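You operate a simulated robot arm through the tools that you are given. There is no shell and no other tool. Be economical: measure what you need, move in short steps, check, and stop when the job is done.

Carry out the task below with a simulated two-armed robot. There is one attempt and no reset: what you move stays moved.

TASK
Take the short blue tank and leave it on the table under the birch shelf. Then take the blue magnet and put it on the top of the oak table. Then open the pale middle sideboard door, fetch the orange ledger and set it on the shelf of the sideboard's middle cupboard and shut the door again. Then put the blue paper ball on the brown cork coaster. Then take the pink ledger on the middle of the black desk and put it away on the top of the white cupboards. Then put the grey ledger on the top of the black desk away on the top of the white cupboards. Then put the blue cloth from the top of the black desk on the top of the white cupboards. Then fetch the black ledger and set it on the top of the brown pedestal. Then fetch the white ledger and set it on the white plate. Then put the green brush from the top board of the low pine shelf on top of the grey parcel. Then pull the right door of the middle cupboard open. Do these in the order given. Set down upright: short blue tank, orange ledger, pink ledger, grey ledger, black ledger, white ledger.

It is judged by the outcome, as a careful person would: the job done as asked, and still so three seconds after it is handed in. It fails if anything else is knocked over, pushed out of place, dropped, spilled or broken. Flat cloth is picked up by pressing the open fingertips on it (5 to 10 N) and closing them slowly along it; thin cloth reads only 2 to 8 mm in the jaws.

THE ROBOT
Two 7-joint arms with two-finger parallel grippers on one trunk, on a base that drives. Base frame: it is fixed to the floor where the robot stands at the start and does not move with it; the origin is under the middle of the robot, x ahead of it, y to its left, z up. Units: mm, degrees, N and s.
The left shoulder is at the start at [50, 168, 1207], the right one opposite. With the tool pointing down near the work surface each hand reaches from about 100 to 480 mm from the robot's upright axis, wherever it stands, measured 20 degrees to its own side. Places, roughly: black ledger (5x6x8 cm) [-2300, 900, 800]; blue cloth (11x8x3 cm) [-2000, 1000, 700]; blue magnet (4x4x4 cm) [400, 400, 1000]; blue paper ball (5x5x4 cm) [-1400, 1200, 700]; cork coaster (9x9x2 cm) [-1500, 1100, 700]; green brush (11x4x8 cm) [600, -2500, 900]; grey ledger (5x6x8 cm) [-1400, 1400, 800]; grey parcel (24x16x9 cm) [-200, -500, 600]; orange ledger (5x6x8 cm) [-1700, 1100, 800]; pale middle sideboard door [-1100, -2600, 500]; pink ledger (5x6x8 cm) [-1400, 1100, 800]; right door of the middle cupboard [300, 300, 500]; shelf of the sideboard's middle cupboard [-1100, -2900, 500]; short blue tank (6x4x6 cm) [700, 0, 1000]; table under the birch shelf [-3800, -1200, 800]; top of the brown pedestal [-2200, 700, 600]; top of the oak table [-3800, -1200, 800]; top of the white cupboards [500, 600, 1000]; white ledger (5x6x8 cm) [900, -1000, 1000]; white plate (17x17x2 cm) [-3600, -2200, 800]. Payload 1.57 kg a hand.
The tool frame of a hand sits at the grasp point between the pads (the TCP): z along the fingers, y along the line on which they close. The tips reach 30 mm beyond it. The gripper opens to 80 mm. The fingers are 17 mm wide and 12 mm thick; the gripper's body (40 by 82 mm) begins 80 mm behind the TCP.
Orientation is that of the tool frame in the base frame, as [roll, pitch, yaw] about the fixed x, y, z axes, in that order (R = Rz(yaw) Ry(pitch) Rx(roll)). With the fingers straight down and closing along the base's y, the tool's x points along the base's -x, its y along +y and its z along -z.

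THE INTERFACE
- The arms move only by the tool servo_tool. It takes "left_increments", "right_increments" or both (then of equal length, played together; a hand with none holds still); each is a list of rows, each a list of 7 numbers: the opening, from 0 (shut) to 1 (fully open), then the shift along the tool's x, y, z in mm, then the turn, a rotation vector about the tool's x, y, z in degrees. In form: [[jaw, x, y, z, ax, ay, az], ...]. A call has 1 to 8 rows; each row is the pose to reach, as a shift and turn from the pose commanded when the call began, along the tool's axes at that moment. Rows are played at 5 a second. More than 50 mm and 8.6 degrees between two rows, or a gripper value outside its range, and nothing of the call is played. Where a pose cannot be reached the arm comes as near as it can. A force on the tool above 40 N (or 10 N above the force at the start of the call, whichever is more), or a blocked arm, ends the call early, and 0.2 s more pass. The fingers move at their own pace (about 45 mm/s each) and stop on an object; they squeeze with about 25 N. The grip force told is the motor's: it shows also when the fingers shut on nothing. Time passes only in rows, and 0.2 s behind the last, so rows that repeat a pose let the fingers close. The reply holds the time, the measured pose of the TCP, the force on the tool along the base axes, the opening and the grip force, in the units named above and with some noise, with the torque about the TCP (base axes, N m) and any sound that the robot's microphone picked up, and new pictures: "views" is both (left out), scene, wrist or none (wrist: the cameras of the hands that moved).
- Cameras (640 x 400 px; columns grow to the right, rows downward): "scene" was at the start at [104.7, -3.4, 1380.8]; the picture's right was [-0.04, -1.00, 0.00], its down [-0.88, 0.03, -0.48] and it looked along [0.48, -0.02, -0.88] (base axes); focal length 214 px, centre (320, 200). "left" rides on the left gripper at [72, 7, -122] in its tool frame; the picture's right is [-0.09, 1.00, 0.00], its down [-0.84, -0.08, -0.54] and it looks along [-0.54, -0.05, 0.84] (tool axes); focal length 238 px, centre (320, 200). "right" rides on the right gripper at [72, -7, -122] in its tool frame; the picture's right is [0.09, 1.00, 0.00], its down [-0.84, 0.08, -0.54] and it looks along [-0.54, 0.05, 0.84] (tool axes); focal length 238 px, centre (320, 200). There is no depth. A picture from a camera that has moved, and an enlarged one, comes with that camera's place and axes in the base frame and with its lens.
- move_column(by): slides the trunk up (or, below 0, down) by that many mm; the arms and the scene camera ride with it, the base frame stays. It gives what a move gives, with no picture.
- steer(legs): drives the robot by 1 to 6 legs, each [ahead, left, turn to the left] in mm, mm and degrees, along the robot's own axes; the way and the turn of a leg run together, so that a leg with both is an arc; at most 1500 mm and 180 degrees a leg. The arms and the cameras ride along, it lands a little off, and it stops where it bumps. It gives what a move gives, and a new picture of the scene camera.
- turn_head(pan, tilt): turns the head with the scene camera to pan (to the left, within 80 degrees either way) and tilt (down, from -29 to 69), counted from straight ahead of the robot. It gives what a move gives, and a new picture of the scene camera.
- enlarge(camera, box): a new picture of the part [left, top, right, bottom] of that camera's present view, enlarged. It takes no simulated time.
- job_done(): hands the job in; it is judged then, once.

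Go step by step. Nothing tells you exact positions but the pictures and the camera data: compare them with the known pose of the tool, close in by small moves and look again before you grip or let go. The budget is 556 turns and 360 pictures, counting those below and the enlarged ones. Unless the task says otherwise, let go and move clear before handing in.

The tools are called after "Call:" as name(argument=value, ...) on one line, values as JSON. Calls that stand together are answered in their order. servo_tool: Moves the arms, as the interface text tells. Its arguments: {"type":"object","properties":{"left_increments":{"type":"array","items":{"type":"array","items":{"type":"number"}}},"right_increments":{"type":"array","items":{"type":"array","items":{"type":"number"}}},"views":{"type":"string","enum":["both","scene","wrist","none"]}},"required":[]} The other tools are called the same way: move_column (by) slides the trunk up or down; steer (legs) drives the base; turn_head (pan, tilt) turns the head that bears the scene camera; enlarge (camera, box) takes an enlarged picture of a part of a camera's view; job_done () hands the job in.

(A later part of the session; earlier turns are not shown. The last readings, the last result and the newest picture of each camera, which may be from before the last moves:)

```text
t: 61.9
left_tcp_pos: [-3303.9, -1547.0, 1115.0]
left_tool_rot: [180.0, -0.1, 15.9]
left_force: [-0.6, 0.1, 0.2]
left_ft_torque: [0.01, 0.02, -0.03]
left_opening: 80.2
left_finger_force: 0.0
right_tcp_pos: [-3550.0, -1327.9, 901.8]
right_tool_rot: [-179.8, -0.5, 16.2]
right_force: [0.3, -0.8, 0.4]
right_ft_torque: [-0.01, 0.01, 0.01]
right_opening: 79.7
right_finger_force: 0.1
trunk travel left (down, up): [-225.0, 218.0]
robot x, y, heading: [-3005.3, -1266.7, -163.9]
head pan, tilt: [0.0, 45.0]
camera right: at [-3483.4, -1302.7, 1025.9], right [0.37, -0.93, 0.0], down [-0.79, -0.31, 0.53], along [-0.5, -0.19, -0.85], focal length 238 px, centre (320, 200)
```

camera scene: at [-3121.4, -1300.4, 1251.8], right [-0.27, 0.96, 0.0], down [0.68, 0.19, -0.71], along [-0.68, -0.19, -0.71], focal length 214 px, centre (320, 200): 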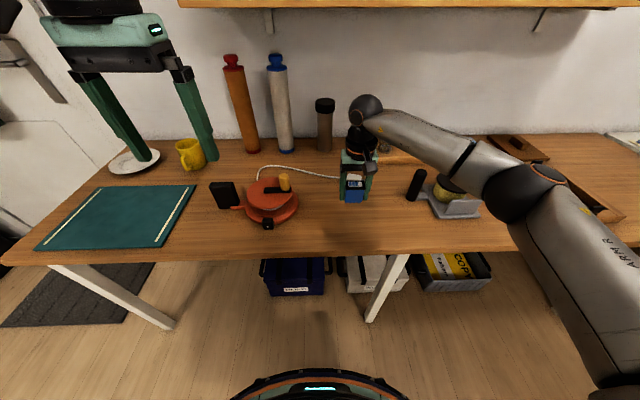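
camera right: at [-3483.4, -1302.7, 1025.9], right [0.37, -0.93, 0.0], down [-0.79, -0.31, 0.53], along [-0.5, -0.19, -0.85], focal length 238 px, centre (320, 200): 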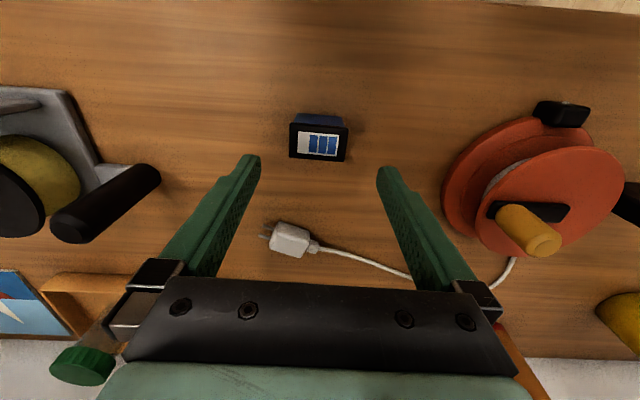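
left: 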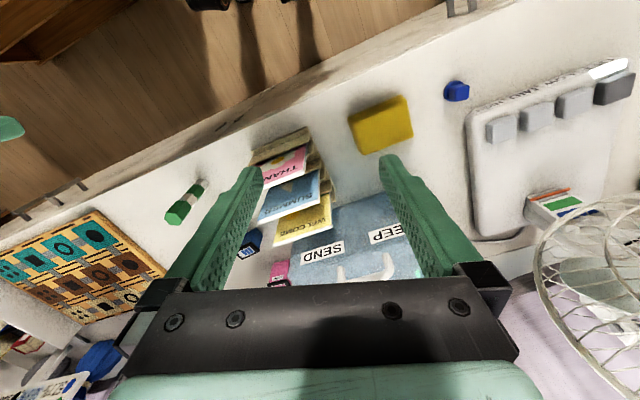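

Tank stands upright on the table. Now I'll retract the hand, back off, raise the trunk and turn round to return for the magnet.

Call:
servo_tool(right_increments=[[1, 45, -10, -10, 0, 0, 0], [1, 90, -20, -25, 0, 0, 0], [1, 135, -35, -50, 0, 0, 0], [1, 180, -55, -75, 0, 0, 0], [1, 215, -75, -100, 0, 0, 0], [1, 230, -85, -130, 0, 0, 0]], views="none")

Call:
steer(legs=[[-660, -310, 0], [0, 0, 90], [0, 0, 90]])

Call:
move_column(by=150)

Call:
turn_head(pan=0, tilt=30)

```text
refused: row 3 steps farther than a row can; nothing moved
```

```text
t: 73.7
left_tcp_pos: [-2150.3, -508.4, 1114.2]
left_tool_rot: [180.0, 0.0, -162.6]
left_force: [-0.2, -0.2, 0.4]
left_ft_torque: [0.0, 0.0, -0.01]
left_opening: 79.7
left_finger_force: 0.1
right_tcp_pos: [-1895.5, -720.7, 902.4]
right_tool_rot: [-179.8, -0.7, -162.2]
right_force: [-0.8, 0.2, -1.6]
right_ft_torque: [-0.03, 0.02, -0.01]
right_opening: 79.9
right_finger_force: 0.0
trunk travel left (down, up): [-225.0, 218.0]
robot x, y, heading: [-2437.9, -795.0, 17.4]
head pan, tilt: [0.0, 45.0]
camera scene: at [-2325.1, -762.0, 1251.8], right [0.3, -0.95, 0.0], down [-0.67, -0.21, -0.71], along [0.67, 0.21, -0.71], focal length 214 px, centre (320, 200)
```

scene: 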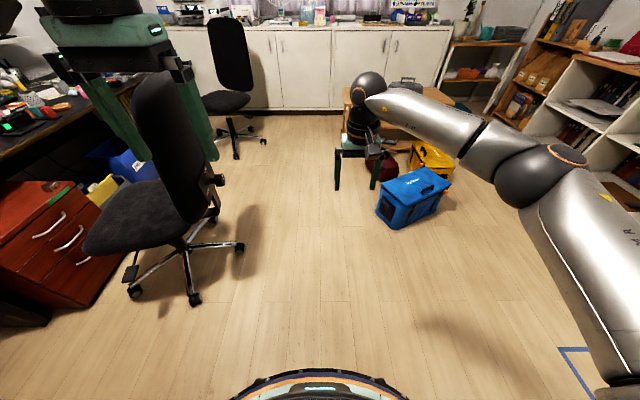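

```text
t: 75.4
left_tcp_pos: [-2149.1, -507.6, 1264.6]
left_tool_rot: [-180.0, -0.1, -162.4]
left_force: [-0.3, -0.2, 0.6]
left_ft_torque: [-0.01, -0.01, 0.03]
left_opening: 80.0
left_finger_force: 0.1
right_tcp_pos: [-1896.3, -722.7, 1050.7]
right_tool_rot: [-179.8, -0.6, -162.1]
right_force: [-0.3, 0.0, 0.1]
right_ft_torque: [0.01, 0.02, -0.03]
right_opening: 80.0
right_finger_force: 0.1
trunk travel left (down, up): [-375.0, 68.0]
robot x, y, heading: [-2442.6, -799.4, 17.6]
head pan, tilt: [0.0, 45.0]
```

```text
t: 76.2
left_tcp_pos: [-2148.1, -507.7, 1265.9]
left_tool_rot: [180.0, 0.0, -162.7]
left_force: [-0.3, -0.6, -0.1]
left_ft_torque: [-0.01, 0.03, -0.04]
left_opening: 80.1
left_finger_force: 0.0
right_tcp_pos: [-1896.4, -721.5, 1052.3]
right_tool_rot: [-179.8, -0.6, -162.2]
right_force: [-0.2, -0.1, 0.3]
right_ft_torque: [0.0, 0.0, 0.05]
right_opening: 80.3
right_finger_force: 0.1
trunk travel left (down, up): [-375.0, 68.0]
robot x, y, heading: [-2443.1, -797.7, 17.6]
head pan, tilt: [0.0, 30.0]
camera scene: at [-2316.4, -759.3, 1424.3], right [0.3, -0.95, 0.0], down [-0.48, -0.15, -0.87], along [0.83, 0.26, -0.5], focal length 214 px, centre (320, 200)
```

scene: 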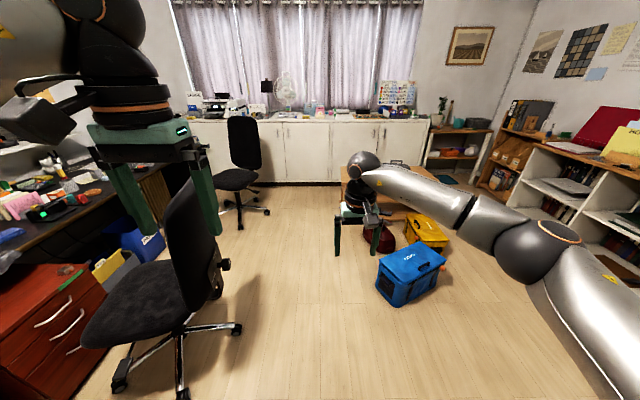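

The retract was refused (row too long) but the base moved; nothing seems disturbed. I'll now tuck the right hand and drive up the aisle to the cupboards.

Call:
servo_tool(right_increments=[[1, 40, -10, -15, 0, 0, 0], [1, 80, -20, -30, 0, 0, 0], [1, 120, -32, -45, 0, 0, 0], [1, 160, -45, -60, 0, 0, 0], [1, 195, -60, -85, 0, 0, 0], [1, 225, -80, -110, 0, 0, 0]], views="none")

Call:
steer(legs=[[0, 0, -1.5], [1400, 0, 0], [500, 200, 0], [300, 0, 0]])

```text
t: 77.6
left_tcp_pos: [-2149.1, -507.7, 1266.1]
left_tool_rot: [-180.0, 0.0, -162.6]
left_force: [0.2, 0.8, 0.5]
left_ft_torque: [-0.05, -0.02, 0.0]
left_opening: 79.9
left_finger_force: 0.1
right_tcp_pos: [-2088.0, -867.5, 1166.3]
right_tool_rot: [-179.8, -0.5, -162.2]
right_force: [0.0, 0.3, -0.3]
right_ft_torque: [0.03, -0.03, 0.0]
right_opening: 80.1
right_finger_force: 0.1
trunk travel left (down, up): [-375.0, 68.0]
robot x, y, heading: [-2437.1, -798.6, 17.4]
head pan, tilt: [0.0, 30.0]
```

```text
t: 89.2
left_tcp_pos: [-87.5, 244.6, 1264.5]
left_tool_rot: [-179.9, -0.1, -165.3]
left_force: [0.2, -0.4, -0.2]
left_ft_torque: [0.03, 0.02, 0.0]
left_opening: 79.9
left_finger_force: 0.0
right_tcp_pos: [-43.0, -115.6, 1166.1]
right_tool_rot: [-179.8, -0.6, -164.9]
right_force: [-1.3, 0.4, -0.4]
right_ft_torque: [0.01, 0.0, -0.01]
right_opening: 80.0
right_finger_force: 0.1
trunk travel left (down, up): [-375.0, 68.0]
robot x, y, heading: [-392.0, -33.2, 14.8]
head pan, tilt: [0.0, 30.0]
camera scene: at [-266.8, 1.7, 1424.3], right [0.25, -0.97, 0.0], down [-0.48, -0.13, -0.87], along [0.84, 0.22, -0.5], focal length 214 px, centre (320, 200)
```

scene: 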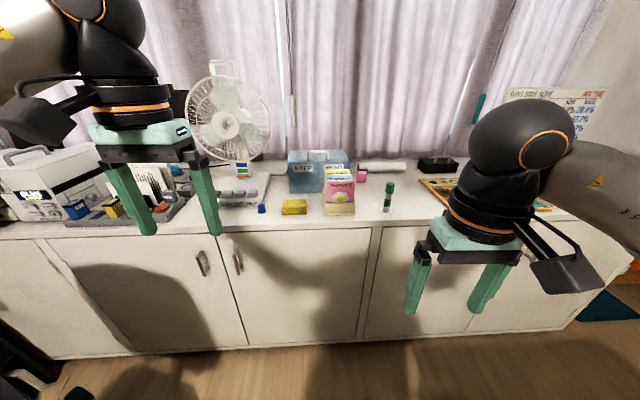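

The magnet is at about (376, 412, 965). I'll drive up to the cupboards so the left hand comes above it.

Call:
steer(legs=[[470, 85, 1.3]])

Call:
servo_tool(left_increments=[[1, 0, 0, 20, 0, 0, 0], [1, 0, 0, 60, 0, 0, 0], [1, 0, 0, 100, 0, 0, 0]], views="wrist")

```text
t: 92.1
left_tcp_pos: [340.5, 462.7, 1265.0]
left_tool_rot: [-180.0, -0.1, -163.6]
left_force: [1.0, -0.5, 0.5]
left_ft_torque: [-0.02, 0.0, -0.02]
left_opening: 79.8
left_finger_force: 0.1
right_tcp_pos: [396.7, 103.7, 1164.8]
right_tool_rot: [-179.7, -0.5, -163.2]
right_force: [0.3, 0.2, -0.9]
right_ft_torque: [-0.02, 0.02, 0.0]
right_opening: 80.0
right_finger_force: 0.0
trunk travel left (down, up): [-375.0, 68.0]
robot x, y, heading: [39.9, 177.4, 16.4]
head pan, tilt: [0.0, 30.0]
camera scene: at [168.6, 214.0, 1424.3], right [0.28, -0.96, 0.0], down [-0.48, -0.14, -0.87], along [0.83, 0.25, -0.5], focal length 214 px, centre (320, 200)
```

scene: 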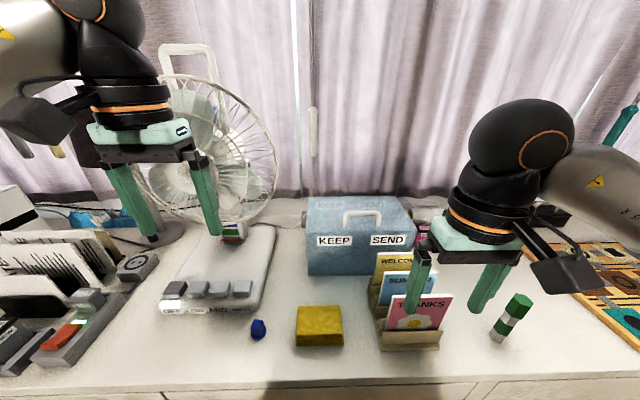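

```text
t: 92.9
left_tcp_pos: [340.4, 461.7, 1161.5]
left_tool_rot: [-180.0, 0.0, -163.4]
left_force: [0.3, -0.3, -0.2]
left_ft_torque: [0.0, -0.03, 0.0]
left_opening: 80.2
left_finger_force: 0.0
right_tcp_pos: [397.0, 103.3, 1165.0]
right_tool_rot: [-179.8, -0.6, -163.2]
right_force: [0.1, 0.2, 1.2]
right_ft_torque: [-0.04, 0.03, 0.01]
right_opening: 80.0
right_finger_force: 0.1
trunk travel left (down, up): [-375.0, 68.0]
robot x, y, heading: [44.3, 177.9, 16.4]
head pan, tilt: [0.0, 30.0]
camera left: at [269.5, 448.8, 1284.1], right [-0.19, 0.98, 0.0], down [0.82, 0.16, 0.54], along [0.53, 0.11, -0.84], focal length 238 px, centre (320, 200)
```

left: 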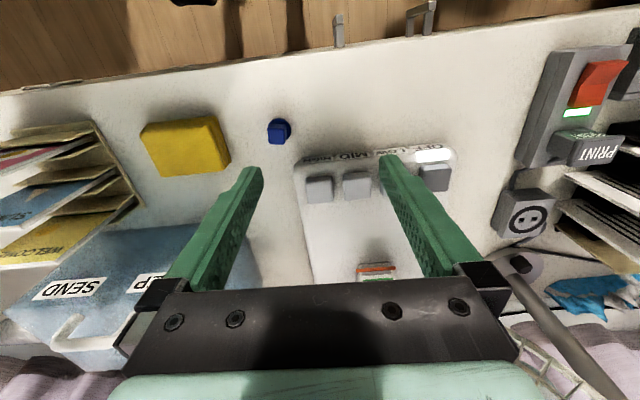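

Magnet at (372, 416). Moving over it with a narrower opening and looking closer.

Call:
servo_tool(left_increments=[[0.8, -9, -27, 30, 0, 0, 0], [0.8, -17, -53, 60, 0, 0, 0], [0.8, -17, -53, 100, 0, 0, 0], [0.8, -17, -53, 120, 0, 0, 0]], views="wrist")

```text
t: 93.9
left_tcp_pos: [372.2, 417.5, 1041.7]
left_tool_rot: [-180.0, 0.0, -163.7]
left_force: [0.2, -0.1, -0.1]
left_ft_torque: [0.0, -0.05, 0.03]
left_opening: 63.9
left_finger_force: 0.1
right_tcp_pos: [395.7, 103.1, 1166.3]
right_tool_rot: [-179.9, -0.6, -163.3]
right_force: [-0.9, 0.2, 0.1]
right_ft_torque: [-0.01, -0.01, -0.01]
right_opening: 80.2
right_finger_force: 0.0
trunk travel left (down, up): [-375.0, 68.0]
robot x, y, heading: [44.3, 180.3, 16.4]
head pan, tilt: [0.0, 30.0]
camera left: at [302.2, 403.2, 1164.4], right [-0.19, 0.98, 0.0], down [0.82, 0.16, 0.54], along [0.53, 0.1, -0.84], focal length 238 px, centre (320, 200)
```

left: 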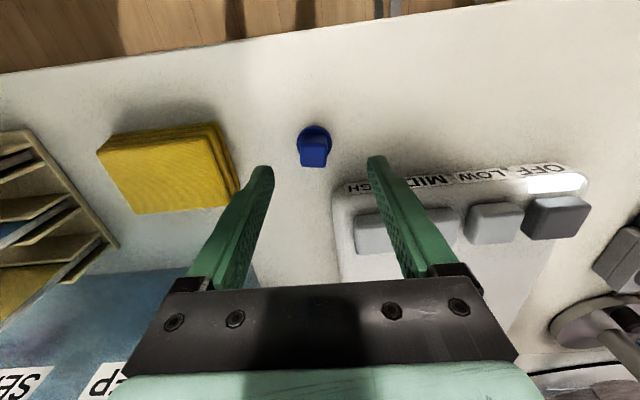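

Call:
servo_tool(left_increments=[[0.8, 0, -6, 20, 0, 0, 0], [0.8, 0, -6, 40, 0, 0, 0], [0.8, 0, -6, 56, 0, 0, 0], [0.8, 0, -6, 56, 0, 0, 0]], views="wrist")

```text
t: 94.9
left_tcp_pos: [373.4, 412.0, 985.6]
left_tool_rot: [-180.0, 0.1, -163.5]
left_force: [-0.9, 0.6, -0.9]
left_ft_torque: [0.02, 0.03, 0.03]
left_opening: 64.0
left_finger_force: 0.1
right_tcp_pos: [396.1, 102.9, 1166.5]
right_tool_rot: [-179.8, -0.5, -163.2]
right_force: [0.3, -0.3, -0.3]
right_ft_torque: [0.04, 0.05, -0.04]
right_opening: 79.9
right_finger_force: 0.1
trunk travel left (down, up): [-375.0, 68.0]
robot x, y, heading: [46.3, 175.4, 16.5]
head pan, tilt: [0.0, 30.0]
camera left: at [303.9, 397.7, 1108.8], right [-0.19, 0.98, 0.0], down [0.82, 0.16, 0.54], along [0.53, 0.1, -0.84], focal length 238 px, centre (320, 200)
```

left: 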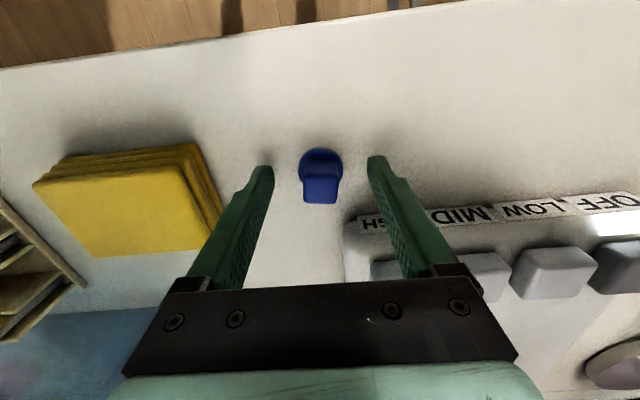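

Well aligned; closing and lifting.

Call:
servo_tool(left_increments=[[0.8, 0, 0, 4, 0, 0, 0], [0, 0, 0, 4, 0, 0, 0], [0, 0, 0, 4, 0, 0, 0], [0, 0, 0, 4, 0, 0, 0], [0, 0, 0, 4, 0, 0, 0], [0, 0, 0, -30, 0, 0, 0], [0, 0, 0, -75, 0, 0, 0], [0, 0, 0, -120, 0, 0, 0]], views="wrist")

```text
t: 96.7
left_tcp_pos: [374.0, 410.6, 1104.0]
left_tool_rot: [180.0, -0.1, -163.5]
left_force: [0.2, -0.4, -0.2]
left_ft_torque: [0.01, 0.03, 0.0]
left_opening: 29.4
left_finger_force: 24.7
right_tcp_pos: [395.0, 102.2, 1165.4]
right_tool_rot: [-179.8, -0.6, -163.2]
right_force: [-0.5, 0.1, 0.0]
right_ft_torque: [-0.02, -0.02, 0.01]
right_opening: 79.9
right_finger_force: 0.1
trunk travel left (down, up): [-375.0, 68.0]
robot x, y, heading: [40.8, 179.1, 16.7]
head pan, tilt: [0.0, 30.0]
camera left: at [304.1, 396.0, 1226.4], right [-0.19, 0.98, 0.0], down [0.83, 0.16, 0.54], along [0.53, 0.1, -0.84], focal length 238 px, centre (320, 200)
```

left: 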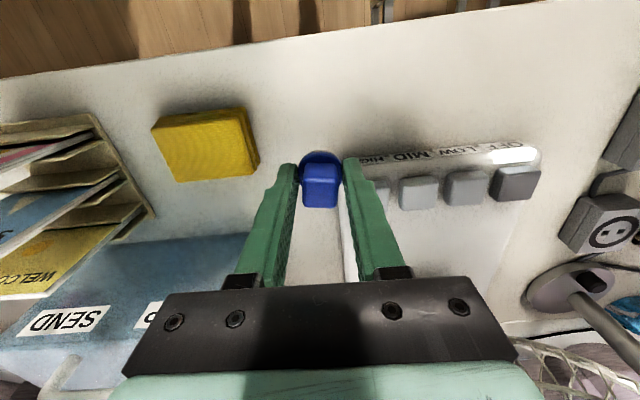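

Magnet held. Lifting, backing away, turning round, and driving to the oak table again.

Call:
servo_tool(left_increments=[[0, 0, 0, -40, 0, 0, 0], [0, 0, 0, -80, 0, 0, 0], [0, 0, 0, -120, 0, 0, 0], [0, 0, 0, -155, 0, 0, 0]], views="none")

Call:
steer(legs=[[-150, -60, 0], [0, 0, 90], [0, 0, 89]])

```text
t: 97.7
left_tcp_pos: [371.7, 410.8, 1267.1]
left_tool_rot: [-179.9, 0.0, -163.6]
left_force: [0.3, 0.4, 0.2]
left_ft_torque: [0.02, -0.01, -0.02]
left_opening: 29.8
left_finger_force: 25.6
right_tcp_pos: [395.4, 102.9, 1166.4]
right_tool_rot: [-179.7, -0.6, -163.2]
right_force: [-0.3, 0.2, 0.7]
right_ft_torque: [0.0, -0.03, 0.0]
right_opening: 79.9
right_finger_force: 0.1
trunk travel left (down, up): [-375.0, 68.0]
robot x, y, heading: [43.6, 176.6, 16.7]
head pan, tilt: [0.0, 30.0]
```

```text
t: 106.6
left_tcp_pos: [-421.7, -141.3, 1267.2]
left_tool_rot: [180.0, 0.0, 14.0]
left_force: [-1.1, 0.4, -0.4]
left_ft_torque: [0.01, 0.01, -0.02]
left_opening: 29.0
left_finger_force: 25.5
right_tcp_pos: [-432.9, 166.9, 1165.5]
right_tool_rot: [-179.8, -0.7, 14.3]
right_force: [1.1, 0.0, -1.4]
right_ft_torque: [0.01, -0.02, 0.0]
right_opening: 80.0
right_finger_force: 0.2
trunk travel left (down, up): [-375.0, 68.0]
robot x, y, heading: [-82.0, 77.7, -165.9]
head pan, tilt: [0.0, 30.0]
camera scene: at [-211.4, 44.5, 1424.4], right [-0.24, 0.97, 0.0], down [0.49, 0.12, -0.87], along [-0.84, -0.21, -0.5], focal length 214 px, centre (320, 200)
```

scene: 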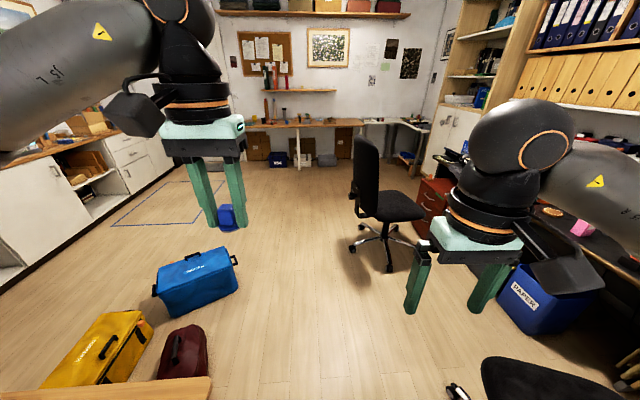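

Call:
steer(legs=[[0, 0, 1.9], [700, 0, 0], [1000, 170, 0], [1200, 60, 0]])

Call:
enlarge(camera="scene", box=[140, 180, 500, 400])

```text
t: 121.3
left_tcp_pos: [-3101.6, -1232.5, 1267.5]
left_tool_rot: [-180.0, 0.1, 18.2]
left_force: [-0.8, 0.1, 0.2]
left_ft_torque: [0.01, 0.01, 0.0]
left_opening: 29.4
left_finger_force: 25.3
right_tcp_pos: [-3135.0, -923.9, 1165.8]
right_tool_rot: [-179.8, -0.6, 18.6]
right_force: [-0.6, 0.0, 0.2]
right_ft_torque: [0.04, 0.01, -0.02]
right_opening: 79.7
right_finger_force: 0.0
trunk travel left (down, up): [-375.0, 68.0]
robot x, y, heading: [-2780.2, -991.3, -161.9]
head pan, tilt: [0.0, 30.0]
camera scene: at [-2905.0, -1030.6, 1424.3], right [-0.31, 0.95, 0.0], down [0.48, 0.16, -0.87], along [-0.82, -0.27, -0.5], focal length 214 px, centre (320, 200)
```

scene: 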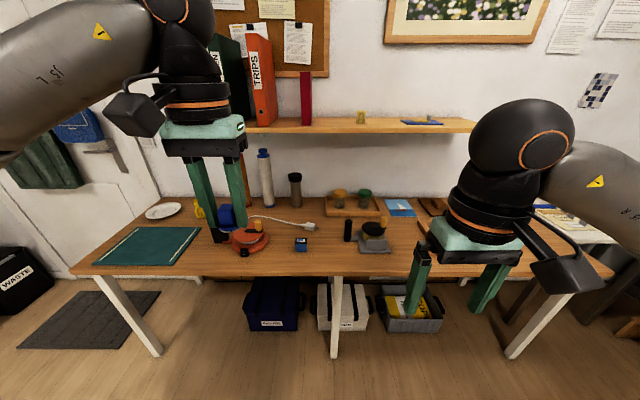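

```text
1.78 times, centred on (320, 290) of scene
camera zoom: at [-2905.0, -1030.6, 1424.3], right [-0.31, 0.95, 0.0], down [0.48, 0.16, -0.87], along [-0.82, -0.27, -0.5], focal length 381 px, centre (320, 40)
```

zoom: 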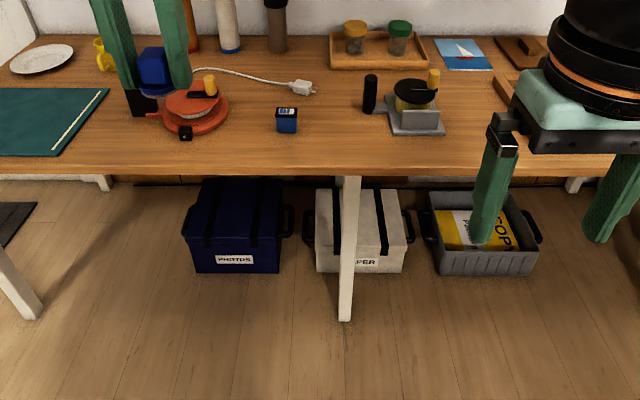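

Tank is in place and nothing disturbed. A clear spot between tank and tape dispenser near the front edge, about (-3541, -1191), suits the magnet.

Call:
steer(legs=[[0, 0, -2.2], [290, -147, 0]])

Call:
move_column(by=-150)

Call:
servo_tool(left_increments=[[0, 0, 0, 40, 0, 0, 0], [0, 0, 0, 80, 0, 0, 0], [0, 0, 0, 120, 0, 0, 0], [0, 0, 0, 160, 0, 0, 0]], views="wrist")

```text
t: 123.9
left_tcp_pos: [-3430.0, -1164.8, 1267.1]
left_tool_rot: [180.0, 0.0, 15.8]
left_force: [-0.2, 0.1, -0.1]
left_ft_torque: [0.0, 0.03, 0.02]
left_opening: 29.1
left_finger_force: 25.2
right_tcp_pos: [-3452.6, -856.3, 1166.2]
right_tool_rot: [-179.9, -0.6, 16.3]
right_force: [0.2, 1.0, -0.2]
right_ft_torque: [0.0, -0.04, 0.01]
right_opening: 80.1
right_finger_force: 0.1
trunk travel left (down, up): [-375.0, 68.0]
robot x, y, heading: [-3096.6, -936.4, -164.0]
head pan, tilt: [0.0, 30.0]
camera scene: at [-3225.5, -971.6, 1424.3], right [-0.27, 0.96, 0.0], down [0.48, 0.14, -0.87], along [-0.83, -0.24, -0.5], focal length 214 px, centre (320, 200)
```

scene: 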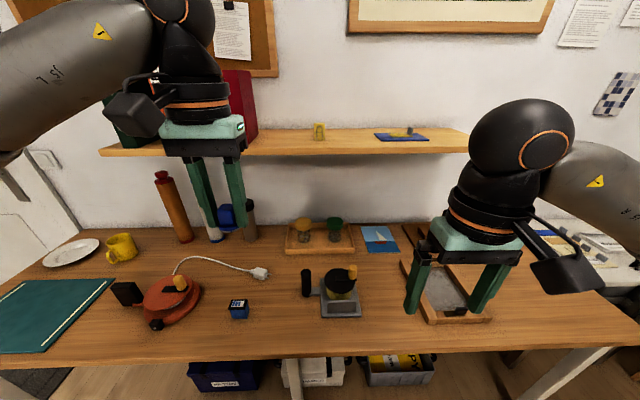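

```text
t: 125.6
left_tcp_pos: [-3428.9, -1166.0, 1116.3]
left_tool_rot: [-180.0, -0.1, 15.9]
left_force: [-0.3, 0.7, 0.5]
left_ft_torque: [-0.04, -0.01, 0.04]
left_opening: 29.1
left_finger_force: 25.3
right_tcp_pos: [-3451.9, -857.1, 1015.9]
right_tool_rot: [-179.8, -0.6, 16.2]
right_force: [0.5, -0.1, -0.4]
right_ft_torque: [0.01, -0.02, 0.03]
right_opening: 80.1
right_finger_force: 0.0
trunk travel left (down, up): [-225.0, 218.0]
robot x, y, heading: [-3099.7, -933.7, -163.7]
head pan, tilt: [0.0, 30.0]
```

```text
t: 126.6
left_tcp_pos: [-3433.8, -1165.5, 957.5]
left_tool_rot: [179.9, 0.1, 16.0]
left_force: [0.6, -0.1, -0.4]
left_ft_torque: [0.02, -0.03, -0.03]
left_opening: 29.2
left_finger_force: 25.0
right_tcp_pos: [-3450.4, -857.4, 1016.1]
right_tool_rot: [-179.8, -0.6, 16.3]
right_force: [-0.8, 0.7, -0.7]
right_ft_torque: [-0.01, -0.01, 0.02]
right_opening: 80.0
right_finger_force: 0.0
trunk travel left (down, up): [-225.0, 218.0]
robot x, y, heading: [-3100.7, -934.7, -164.2]
head pan, tilt: [0.0, 30.0]
camera left: at [-3361.9, -1151.5, 1079.9], right [0.19, -0.98, 0.0], down [-0.83, -0.16, 0.54], along [-0.53, -0.1, -0.84], focal length 238 px, centre (320, 200)
```

left: 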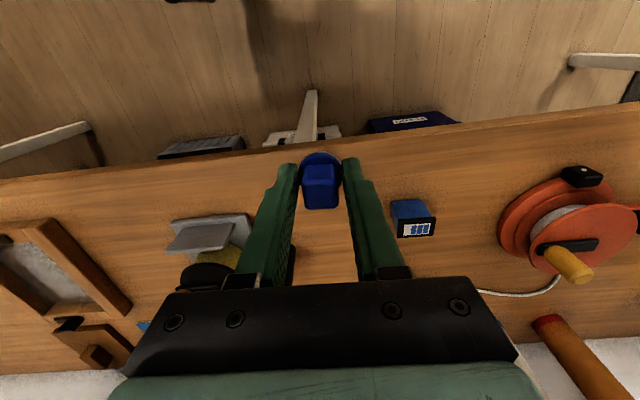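

Call:
servo_tool(left_increments=[[0, -40, 1, 20, 0, 0, 0], [0, -80, 3, 45, 0, 0, 0], [0, -122, 4.5, 70, 0, 0, 0], [0, -122, 4.5, 110, 0, 0, 0], [0, -122, 4.5, 145, 0, 0, 0], [0, -122, 4.5, 157, 0, 0, 0]], views="wrist")

Call:
servo_tool(left_increments=[[0, 0, 0, 4, 0, 0, 0], [0, 0, 0, 7, 0, 0, 0]], views="none")

```text
t: 128.0
left_tcp_pos: [-3547.5, -1203.4, 800.9]
left_tool_rot: [179.9, 0.0, 15.9]
left_force: [-0.4, -0.4, 0.3]
left_ft_torque: [-0.03, 0.0, 0.03]
left_opening: 29.2
left_finger_force: 24.6
right_tcp_pos: [-3450.8, -857.4, 1015.9]
right_tool_rot: [-179.8, -0.6, 16.2]
right_force: [0.2, 0.4, 0.2]
right_ft_torque: [0.01, 0.02, 0.01]
right_opening: 79.9
right_finger_force: 0.0
trunk travel left (down, up): [-225.0, 218.0]
robot x, y, heading: [-3105.1, -938.2, -164.0]
head pan, tilt: [0.0, 30.0]
camera left: at [-3475.2, -1189.7, 922.5], right [0.18, -0.98, 0.0], down [-0.83, -0.16, 0.54], along [-0.53, -0.1, -0.84], focal length 238 px, centre (320, 200)
```

left: 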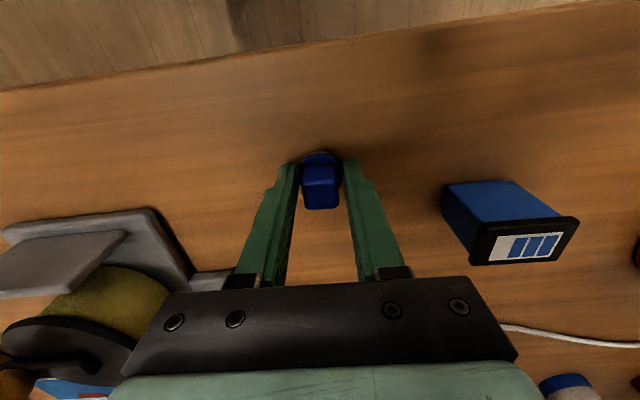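

```text
t: 128.6
left_tcp_pos: [-3544.3, -1203.9, 792.8]
left_tool_rot: [180.0, 0.0, 15.9]
left_force: [0.9, 0.7, 1.7]
left_ft_torque: [-0.06, 0.02, -0.02]
left_opening: 28.9
left_finger_force: 24.6
right_tcp_pos: [-3450.3, -857.2, 1016.2]
right_tool_rot: [-179.7, -0.6, 16.3]
right_force: [0.0, 0.1, 0.3]
right_ft_torque: [0.0, 0.02, -0.01]
right_opening: 79.9
right_finger_force: 0.1
trunk travel left (down, up): [-225.0, 218.0]
robot x, y, heading: [-3099.5, -933.6, -164.0]
head pan, tilt: [0.0, 30.0]
```

Call:
servo_tool(left_increments=[[0, 0, 0, 3, 0, 0, 0], [0, 0, 0, 3, 0, 0, 0]], views="none")

```text
t: 129.2
left_tcp_pos: [-3546.4, -1204.4, 792.2]
left_tool_rot: [-180.0, 0.3, 16.1]
left_force: [4.3, -1.7, 20.4]
left_ft_torque: [-0.12, -0.14, 0.04]
left_opening: 29.3
left_finger_force: 24.7
right_tcp_pos: [-3449.0, -856.8, 1017.2]
right_tool_rot: [-179.8, -0.4, 16.3]
right_force: [-0.2, -0.6, -0.1]
right_ft_torque: [-0.01, 0.0, 0.01]
right_opening: 79.8
right_finger_force: 0.0
trunk travel left (down, up): [-225.0, 218.0]
robot x, y, heading: [-3099.9, -935.6, -164.0]
head pan, tilt: [0.0, 30.0]
```

Contact. Release with a limited opening (tank nearby has room), lift and retract.

Call:
servo_tool(left_increments=[[0, 0, 0, -3, 0, 0, 0], [0.7, 0, 0, -3, 0, 0, 0], [0.7, 0, 0, -3, 0, 0, 0], [0.7, 0, 0, -3, 0, 0, 0], [0.7, 0, 0, -40, 0, 0, 0], [0.7, 0, 0, -85, 0, 0, 0], [0.7, 30, 0, -120, 0, 0, 0], [0.7, 70, 0, -140, 0, 0, 0]], views="wrist")

```text
t: 131.0
left_tcp_pos: [-3480.6, -1185.1, 930.0]
left_tool_rot: [-180.0, 0.0, 15.9]
left_force: [-0.1, -0.1, -0.1]
left_ft_torque: [-0.03, 0.0, -0.05]
left_opening: 56.2
left_finger_force: 0.1
right_tcp_pos: [-3451.5, -857.8, 1016.5]
right_tool_rot: [-179.8, -0.6, 16.3]
right_force: [0.0, -0.6, -0.3]
right_ft_torque: [-0.01, -0.01, 0.01]
right_opening: 80.0
right_finger_force: 0.0
trunk travel left (down, up): [-225.0, 218.0]
robot x, y, heading: [-3101.3, -935.3, -164.1]
head pan, tilt: [0.0, 30.0]
camera left: at [-3408.6, -1170.8, 1052.6], right [0.19, -0.98, 0.0], down [-0.83, -0.16, 0.54], along [-0.53, -0.1, -0.84], focal length 238 px, centre (320, 200)
```

left: 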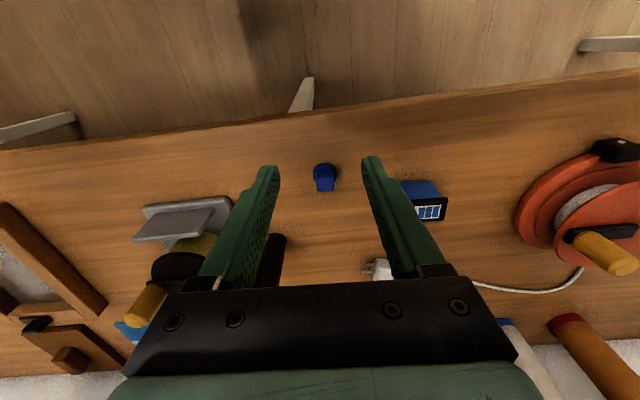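

The magnet sits on the oak table. Next I'll retract and drive to the sideboard to inspect the pale middle door.

Call:
servo_tool(left_increments=[[1, 35, 0, -30, 0, 0, 0], [1, 70, 0, -60, 0, 0, 0], [1, 70, 0, -100, 0, 0, 0]], views="none")

Call:
steer(legs=[[-340, 0, 0], [0, 0, 90], [700, 400, 0], [300, 500, 0]])

```text
t: 131.8
left_tcp_pos: [-3409.6, -1164.2, 1026.4]
left_tool_rot: [-179.9, 0.0, 16.0]
left_force: [0.4, 1.2, 0.1]
left_ft_torque: [0.02, -0.01, -0.02]
left_opening: 80.2
left_finger_force: 0.1
right_tcp_pos: [-3452.0, -857.1, 1016.0]
right_tool_rot: [-179.9, -0.5, 16.4]
right_force: [0.1, -0.7, -0.5]
right_ft_torque: [-0.01, -0.01, 0.0]
right_opening: 80.0
right_finger_force: 0.1
trunk travel left (down, up): [-225.0, 218.0]
robot x, y, heading: [-3098.4, -934.9, -164.1]
head pan, tilt: [0.0, 30.0]
```

```text
t: 144.6
left_tcp_pos: [-1420.3, -1867.0, 1027.7]
left_tool_rot: [180.0, 0.0, 105.1]
left_force: [0.3, -0.1, -0.3]
left_ft_torque: [0.0, 0.03, 0.02]
left_opening: 80.0
left_finger_force: 0.1
right_tcp_pos: [-1729.4, -1901.5, 1017.2]
right_tool_rot: [-179.8, -0.6, 105.3]
right_force: [0.3, -0.3, 0.5]
right_ft_torque: [-0.02, -0.03, 0.05]
right_opening: 80.0
right_finger_force: 0.1
trunk travel left (down, up): [-225.0, 218.0]
robot x, y, heading: [-1644.5, -1556.8, -75.1]
head pan, tilt: [0.0, 30.0]
camera scene: at [-1612.0, -1678.7, 1274.4], right [-0.97, -0.26, 0.0], down [-0.13, 0.48, -0.87], along [0.22, -0.84, -0.5], focal length 214 px, centre (320, 200)
```

scene: 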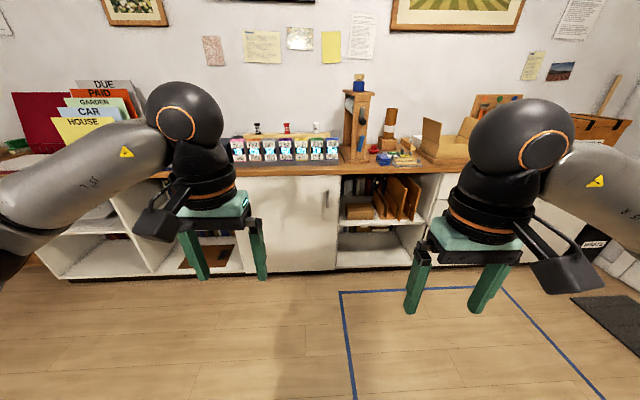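

Call:
enlarge(camera="scene", box=[220, 140, 460, 290])

```text
2.67 times, centred on (340, 215) of scene
camera zoom: at [-1612.0, -1678.7, 1274.4], right [-0.97, -0.26, 0.0], down [-0.13, 0.48, -0.87], along [0.22, -0.84, -0.5], focal length 572 px, centre (267, 160)
```

zoom: 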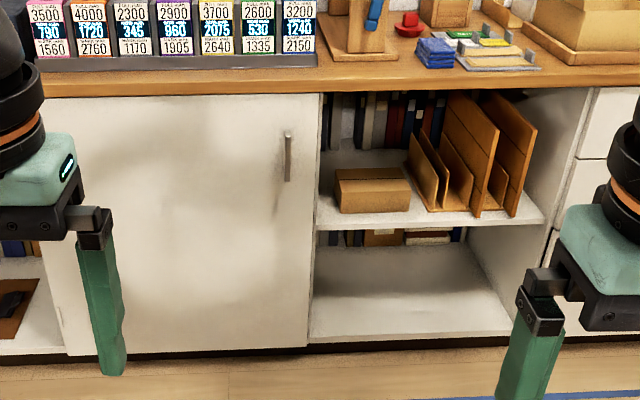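

I see the pale door: hinge on the left, vertical bar handle near its right edge at about z 660. I'll lower the trunk and swing the right tool to point ahead horizontally.

Call:
move_column(by=-225)

Call:
servo_tool(right_increments=[[1, 0, 0, 0, 0, -8, 0], [1, 0, 0, 0, 0, -16, 0], [1, 0, 0, 0, 0, -24, 0], [1, 0, 0, 0, 0, -32, 0], [1, 0, 0, 0, 0, -40, 0], [1, 0, 0, 0, 0, -48, 0]], views="none")

Call:
servo_tool(right_increments=[[1, 0, 0, 0, 0, -8, 0], [1, 0, 0, 0, 0, -16, 0], [1, 0, 0, 0, 0, -24, 0], [1, 0, 0, 0, 0, -32, 0], [1, 0, 0, 0, 0, -40, 0], [1, 0, 0, 0, 0, -42, 0]], views="both")

```text
t: 147.0
left_tcp_pos: [-1420.3, -1867.7, 802.1]
left_tool_rot: [180.0, 0.0, 105.0]
left_force: [-0.2, -0.1, 0.7]
left_ft_torque: [0.05, 0.04, -0.01]
left_opening: 80.2
left_finger_force: 0.1
right_tcp_pos: [-1729.3, -1901.8, 790.9]
right_tool_rot: [-179.8, -0.6, 105.4]
right_force: [0.5, 0.4, 0.7]
right_ft_torque: [-0.04, -0.01, -0.01]
right_opening: 80.0
right_finger_force: 0.1
trunk travel left (down, up): [0.0, 443.0]
robot x, y, heading: [-1646.4, -1553.4, -74.9]
head pan, tilt: [0.0, 30.0]
```

```text
t: 148.4
left_tcp_pos: [-1419.7, -1866.9, 802.4]
left_tool_rot: [180.0, 0.1, 105.0]
left_force: [-0.1, 0.5, -0.4]
left_ft_torque: [-0.01, 0.01, 0.0]
left_opening: 80.1
left_finger_force: 0.0
right_tcp_pos: [-1698.9, -1932.5, 824.3]
right_tool_rot: [-179.7, 47.5, 105.6]
right_force: [0.1, -0.2, -0.1]
right_ft_torque: [-0.02, -0.01, 0.0]
right_opening: 79.7
right_finger_force: 0.0
right hand out of reach, approached as far as the arm can: row 5, 6
trunk travel left (down, up): [0.0, 443.0]
robot x, y, heading: [-1646.7, -1549.2, -75.0]
head pan, tilt: [0.0, 30.0]
```

```text
t: 149.8
left_tcp_pos: [-1421.6, -1867.7, 802.2]
left_tool_rot: [-180.0, -0.1, 105.0]
left_force: [-0.5, 0.4, 0.5]
left_ft_torque: [-0.03, 0.03, 0.02]
left_opening: 80.1
left_finger_force: 0.0
right_tcp_pos: [-1613.3, -1975.8, 822.5]
right_tool_rot: [-164.1, 89.6, 121.3]
right_force: [-0.3, 0.2, 0.3]
right_ft_torque: [0.0, -0.01, 0.03]
right_opening: 80.0
right_finger_force: 0.1
right hand out of reach, approached as far as the arm can: row 1, 2, 3, 4, 5, 6
trunk travel left (down, up): [0.0, 443.0]
robot x, y, heading: [-1644.4, -1551.1, -74.9]
head pan, tilt: [0.0, 30.0]
camera scene: at [-1612.2, -1678.6, 1049.4], right [-0.97, -0.26, 0.0], down [-0.13, 0.48, -0.87], along [0.22, -0.84, -0.5], focal length 214 px, centre (320, 200)
camera right: at [-1652.5, -1858.3, 753.8], right [0.96, 0.26, -0.09], down [-0.06, 0.54, 0.84], along [0.27, -0.8, 0.53], focal length 238 px, centre (320, 200)
```

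scene: 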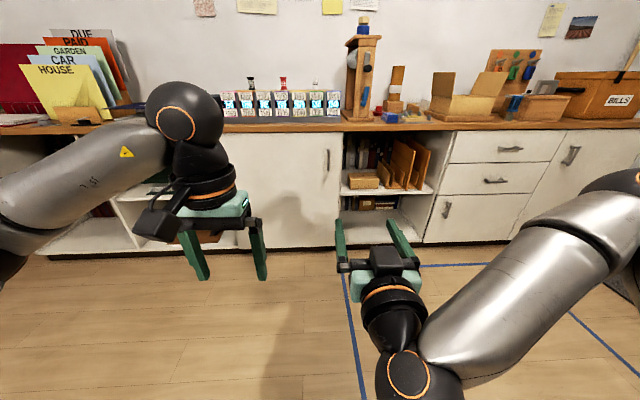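
right: 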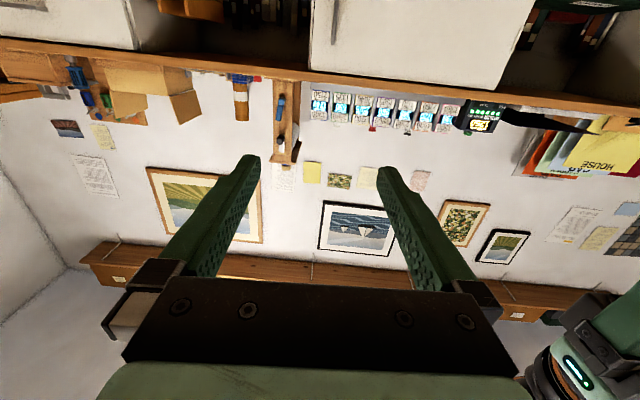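

The right tool is now horizontal. Extend it forward and down toward handle height so it's within proper reach.

Call:
servo_tool(right_increments=[[1, 25, 0, 30, 0, 0, 0], [1, 55, 0, 65, 0, 0, 0], [1, 90, 0, 100, 0, 0, 0], [1, 125, 0, 135, 0, 0, 0], [1, 129, 0, 155, 0, 0, 0], [1, 129, 0, 155, 0, 0, 0]], views="scene")

```text
t: 151.2
left_tcp_pos: [-1420.9, -1866.3, 802.1]
left_tool_rot: [-179.9, 0.1, 105.0]
left_force: [0.3, 0.4, -0.8]
left_ft_torque: [0.01, 0.03, -0.04]
left_opening: 80.0
left_finger_force: 0.1
right_tcp_pos: [-1557.5, -2115.0, 704.6]
right_tool_rot: [-163.4, 89.2, 121.6]
right_force: [0.9, 0.2, -0.2]
right_ft_torque: [0.01, -0.01, 0.03]
right_opening: 80.0
right_finger_force: 0.1
right hand out of reach, approached as far as the arm can: row 4, 5, 6
trunk travel left (down, up): [0.0, 443.0]
robot x, y, heading: [-1646.3, -1550.4, -75.1]
head pan, tilt: [0.0, 30.0]
camera scene: at [-1612.2, -1678.7, 1049.4], right [-0.97, -0.26, 0.0], down [-0.13, 0.48, -0.87], along [0.22, -0.84, -0.5], focal length 214 px, centre (320, 200)
```

scene: 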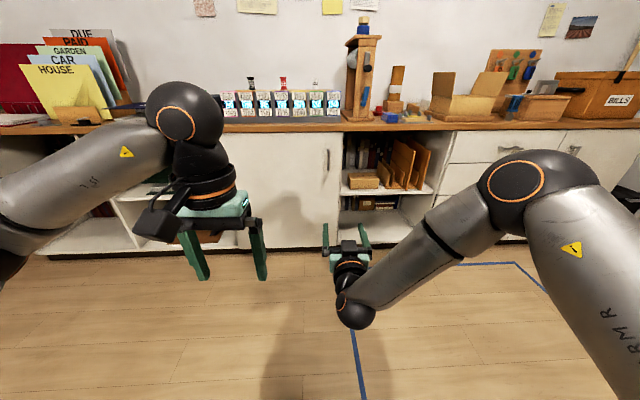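

Handle triangulated at about (-1398, -2641, 713). Pull the hand into reach at that height, then drive nearer.

Call:
servo_tool(right_increments=[[1, -25, 0, -20, 0, 0, 0], [1, -50, 0, -45, 0, 0, 0], [1, -50, 0, -45, 0, 0, 0]], views="none")

Call:
steer(legs=[[400, 0, 0]])

Call:
enlarge(camera="scene", box=[240, 80, 400, 180])

```text
t: 152.0
left_tcp_pos: [-1420.8, -1866.7, 802.7]
left_tool_rot: [180.0, -0.1, 104.9]
left_force: [-0.7, -0.6, -0.1]
left_ft_torque: [0.01, 0.03, -0.01]
left_opening: 79.9
left_finger_force: 0.1
right_tcp_pos: [-1568.8, -2073.7, 755.7]
right_tool_rot: [-159.7, 89.4, 125.6]
right_force: [-0.1, 0.3, -0.4]
right_ft_torque: [-0.01, 0.0, -0.01]
right_opening: 80.2
right_finger_force: 0.0
trunk travel left (down, up): [0.0, 443.0]
robot x, y, heading: [-1645.8, -1554.2, -75.4]
head pan, tilt: [0.0, 30.0]
```

```text
t: 154.4
left_tcp_pos: [-1317.0, -2250.1, 801.9]
left_tool_rot: [180.0, 0.0, 105.0]
left_force: [-0.2, -0.8, -0.5]
left_ft_torque: [0.0, 0.03, 0.01]
left_opening: 80.0
left_finger_force: 0.2
right_tcp_pos: [-1465.6, -2457.6, 755.5]
right_tool_rot: [-158.9, 89.4, 126.4]
right_force: [0.2, 0.5, -0.3]
right_ft_torque: [-0.01, -0.02, -0.03]
right_opening: 80.0
right_finger_force: 0.1
trunk travel left (down, up): [0.0, 443.0]
robot x, y, heading: [-1541.7, -1933.1, -75.1]
head pan, tilt: [0.0, 30.0]
camera scene: at [-1509.4, -2061.4, 1049.4], right [-0.97, -0.26, 0.0], down [-0.13, 0.48, -0.87], along [0.22, -0.84, -0.5], focal length 214 px, centre (320, 200)
```

scene: 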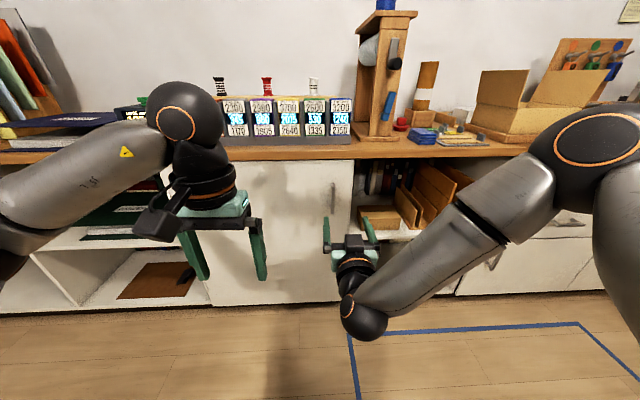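

```text
4.00 times, centred on (320, 130) of scene
camera zoom: at [-1509.4, -2061.4, 1049.4], right [-0.97, -0.26, 0.0], down [-0.13, 0.48, -0.87], along [0.22, -0.84, -0.5], focal length 858 px, centre (320, 480)
```

zoom: 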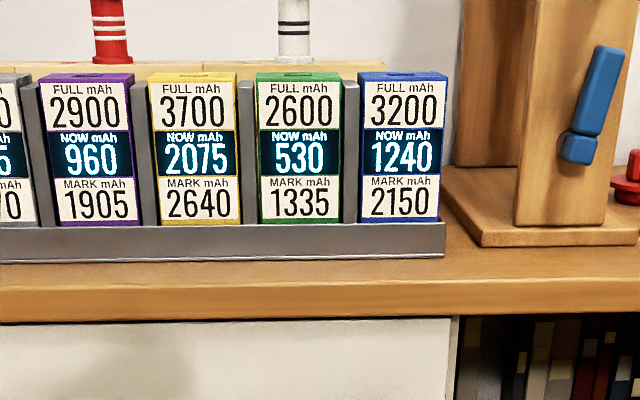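

Handle consistently at (-1400, -2641, 716). Drive 130 mm closer, then align the hand in height and sideways.

Call:
steer(legs=[[125, 0, 0]])

Call:
servo_tool(right_increments=[[1, 20, 8, 0, 0, 0, 0], [1, 40, 17, 0, 0, 0, 0], [1, 40, 17, 0, 0, 0, 0]], views="both")

```text
t: 155.7
left_tcp_pos: [-1285.3, -2374.0, 802.3]
left_tool_rot: [180.0, 0.1, 104.9]
left_force: [0.2, 0.2, -0.2]
left_ft_torque: [-0.01, 0.05, 0.02]
left_opening: 79.8
left_finger_force: 0.0
right_tcp_pos: [-1433.3, -2579.8, 755.0]
right_tool_rot: [-159.1, 89.3, 126.1]
right_force: [0.7, -0.5, -0.2]
right_ft_torque: [-0.04, -0.02, -0.01]
right_opening: 80.1
right_finger_force: 0.1
trunk travel left (down, up): [0.0, 443.0]
robot x, y, heading: [-1512.7, -2058.7, -75.2]
head pan, tilt: [0.0, 30.0]
camera scene: at [-1476.7, -2184.4, 1049.4], right [-0.97, -0.26, 0.0], down [-0.13, 0.48, -0.87], along [0.22, -0.84, -0.5], focal length 214 px, centre (320, 200)
```

scene: 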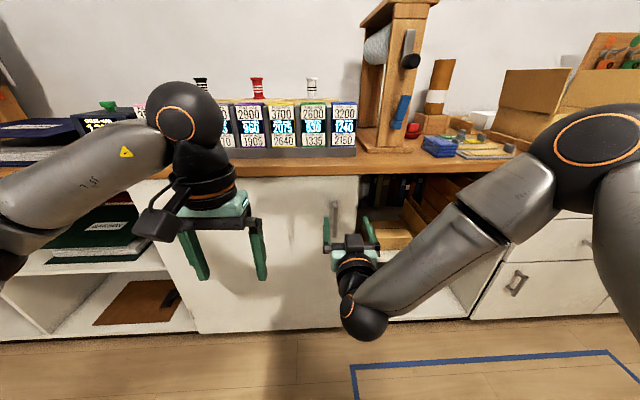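

```text
t: 156.5
left_tcp_pos: [-1285.1, -2372.5, 803.5]
left_tool_rot: [180.0, 0.0, 104.9]
left_force: [-0.1, -0.5, -0.3]
left_ft_torque: [-0.02, 0.01, 0.01]
left_opening: 80.0
left_finger_force: 0.2
right_tcp_pos: [-1417.9, -2576.5, 714.0]
right_tool_rot: [-159.4, 89.4, 125.9]
right_force: [-0.7, 0.0, 0.1]
right_ft_torque: [-0.01, 0.01, 0.01]
right_opening: 79.8
right_finger_force: 0.0
trunk travel left (down, up): [0.0, 443.0]
robot x, y, heading: [-1509.7, -2059.4, -74.7]
head pan, tilt: [0.0, 30.0]
camera scene: at [-1476.6, -2184.4, 1049.4], right [-0.97, -0.26, 0.0], down [-0.13, 0.48, -0.87], along [0.22, -0.84, -0.5], focal length 214 px, centre (320, 200)
camera right: at [-1457.0, -2460.2, 643.7], right [0.96, 0.26, -0.1], down [-0.06, 0.54, 0.84], along [0.27, -0.8, 0.53], focal length 238 px, centre (320, 200)
```

scene: 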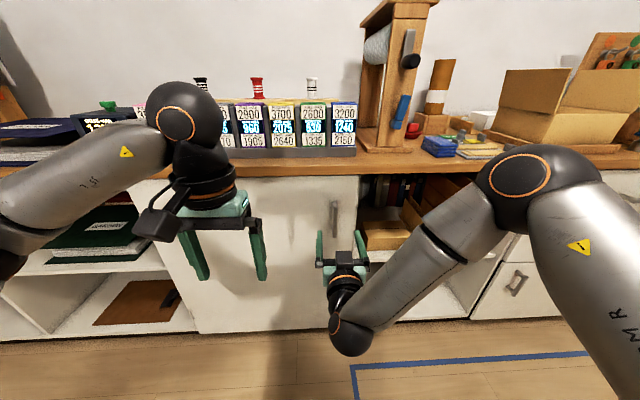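
right: 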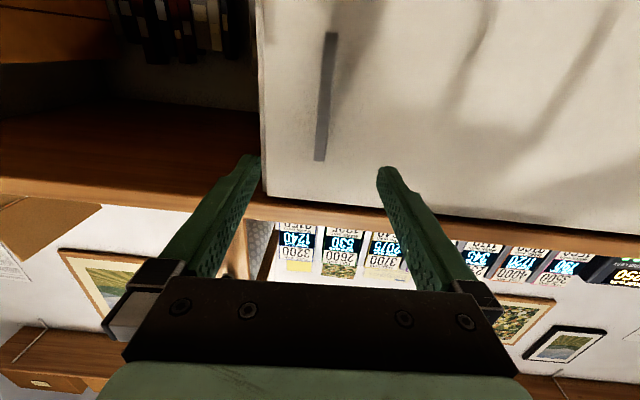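

Handle refined to about (-1386, -2690, 690), laterally centred between the fingers. A bit closer and lower.

Call:
steer(legs=[[65, 0, 0]])

Call:
servo_tool(right_increments=[[1, 12, 0, 0, 0, 0, 0], [1, 22, 0, 10, 0, 0, 0], [1, 22, 0, 10, 0, 0, 0]], views="wrist")

```text
t: 157.5
left_tcp_pos: [-1269.0, -2432.7, 801.7]
left_tool_rot: [180.0, 0.1, 105.1]
left_force: [-0.2, -1.0, -0.3]
left_ft_torque: [-0.02, 0.02, 0.0]
left_opening: 79.9
left_finger_force: 0.0
right_tcp_pos: [-1402.9, -2634.8, 713.8]
right_tool_rot: [-159.1, 89.4, 126.2]
right_force: [-1.0, 0.0, 0.3]
right_ft_torque: [0.01, -0.01, -0.01]
right_opening: 80.0
right_finger_force: 0.1
trunk travel left (down, up): [0.0, 443.0]
robot x, y, heading: [-1494.0, -2120.6, -75.0]
head pan, tilt: [0.0, 30.0]
camera scene: at [-1460.4, -2244.8, 1049.4], right [-0.97, -0.26, 0.0], down [-0.13, 0.48, -0.87], along [0.22, -0.84, -0.5], focal length 214 px, centre (320, 200)
```

scene: 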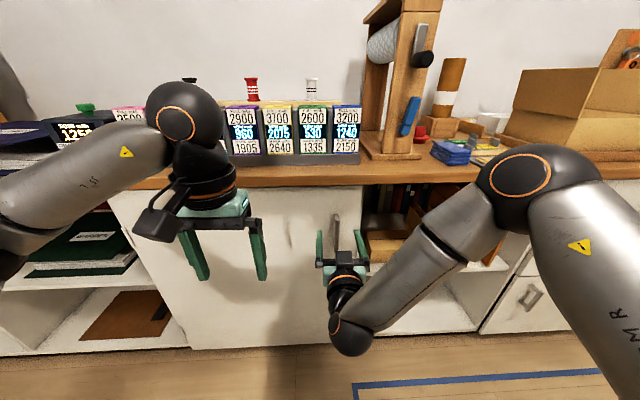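

```text
t: 158.3
left_tcp_pos: [-1269.0, -2433.8, 801.6]
left_tool_rot: [-180.0, 0.0, 104.9]
left_force: [0.5, 0.0, -0.1]
left_ft_torque: [-0.01, 0.01, 0.03]
left_opening: 79.7
left_finger_force: 0.0
right_tcp_pos: [-1400.5, -2645.2, 691.9]
right_tool_rot: [-159.5, 89.4, 125.8]
right_force: [0.1, 0.8, -0.7]
right_ft_torque: [0.02, -0.03, 0.01]
right_opening: 80.0
right_finger_force: 0.2
trunk travel left (down, up): [0.0, 443.0]
robot x, y, heading: [-1495.0, -2117.2, -74.9]
head pan, tilt: [0.0, 30.0]
camera right: at [-1438.6, -2529.5, 622.2], right [0.96, 0.26, -0.1], down [-0.06, 0.54, 0.84], along [0.27, -0.8, 0.53], focal length 238 px, centre (320, 200)
```

right: 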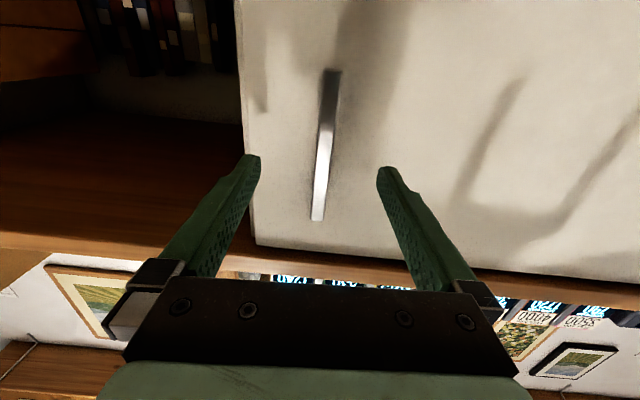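

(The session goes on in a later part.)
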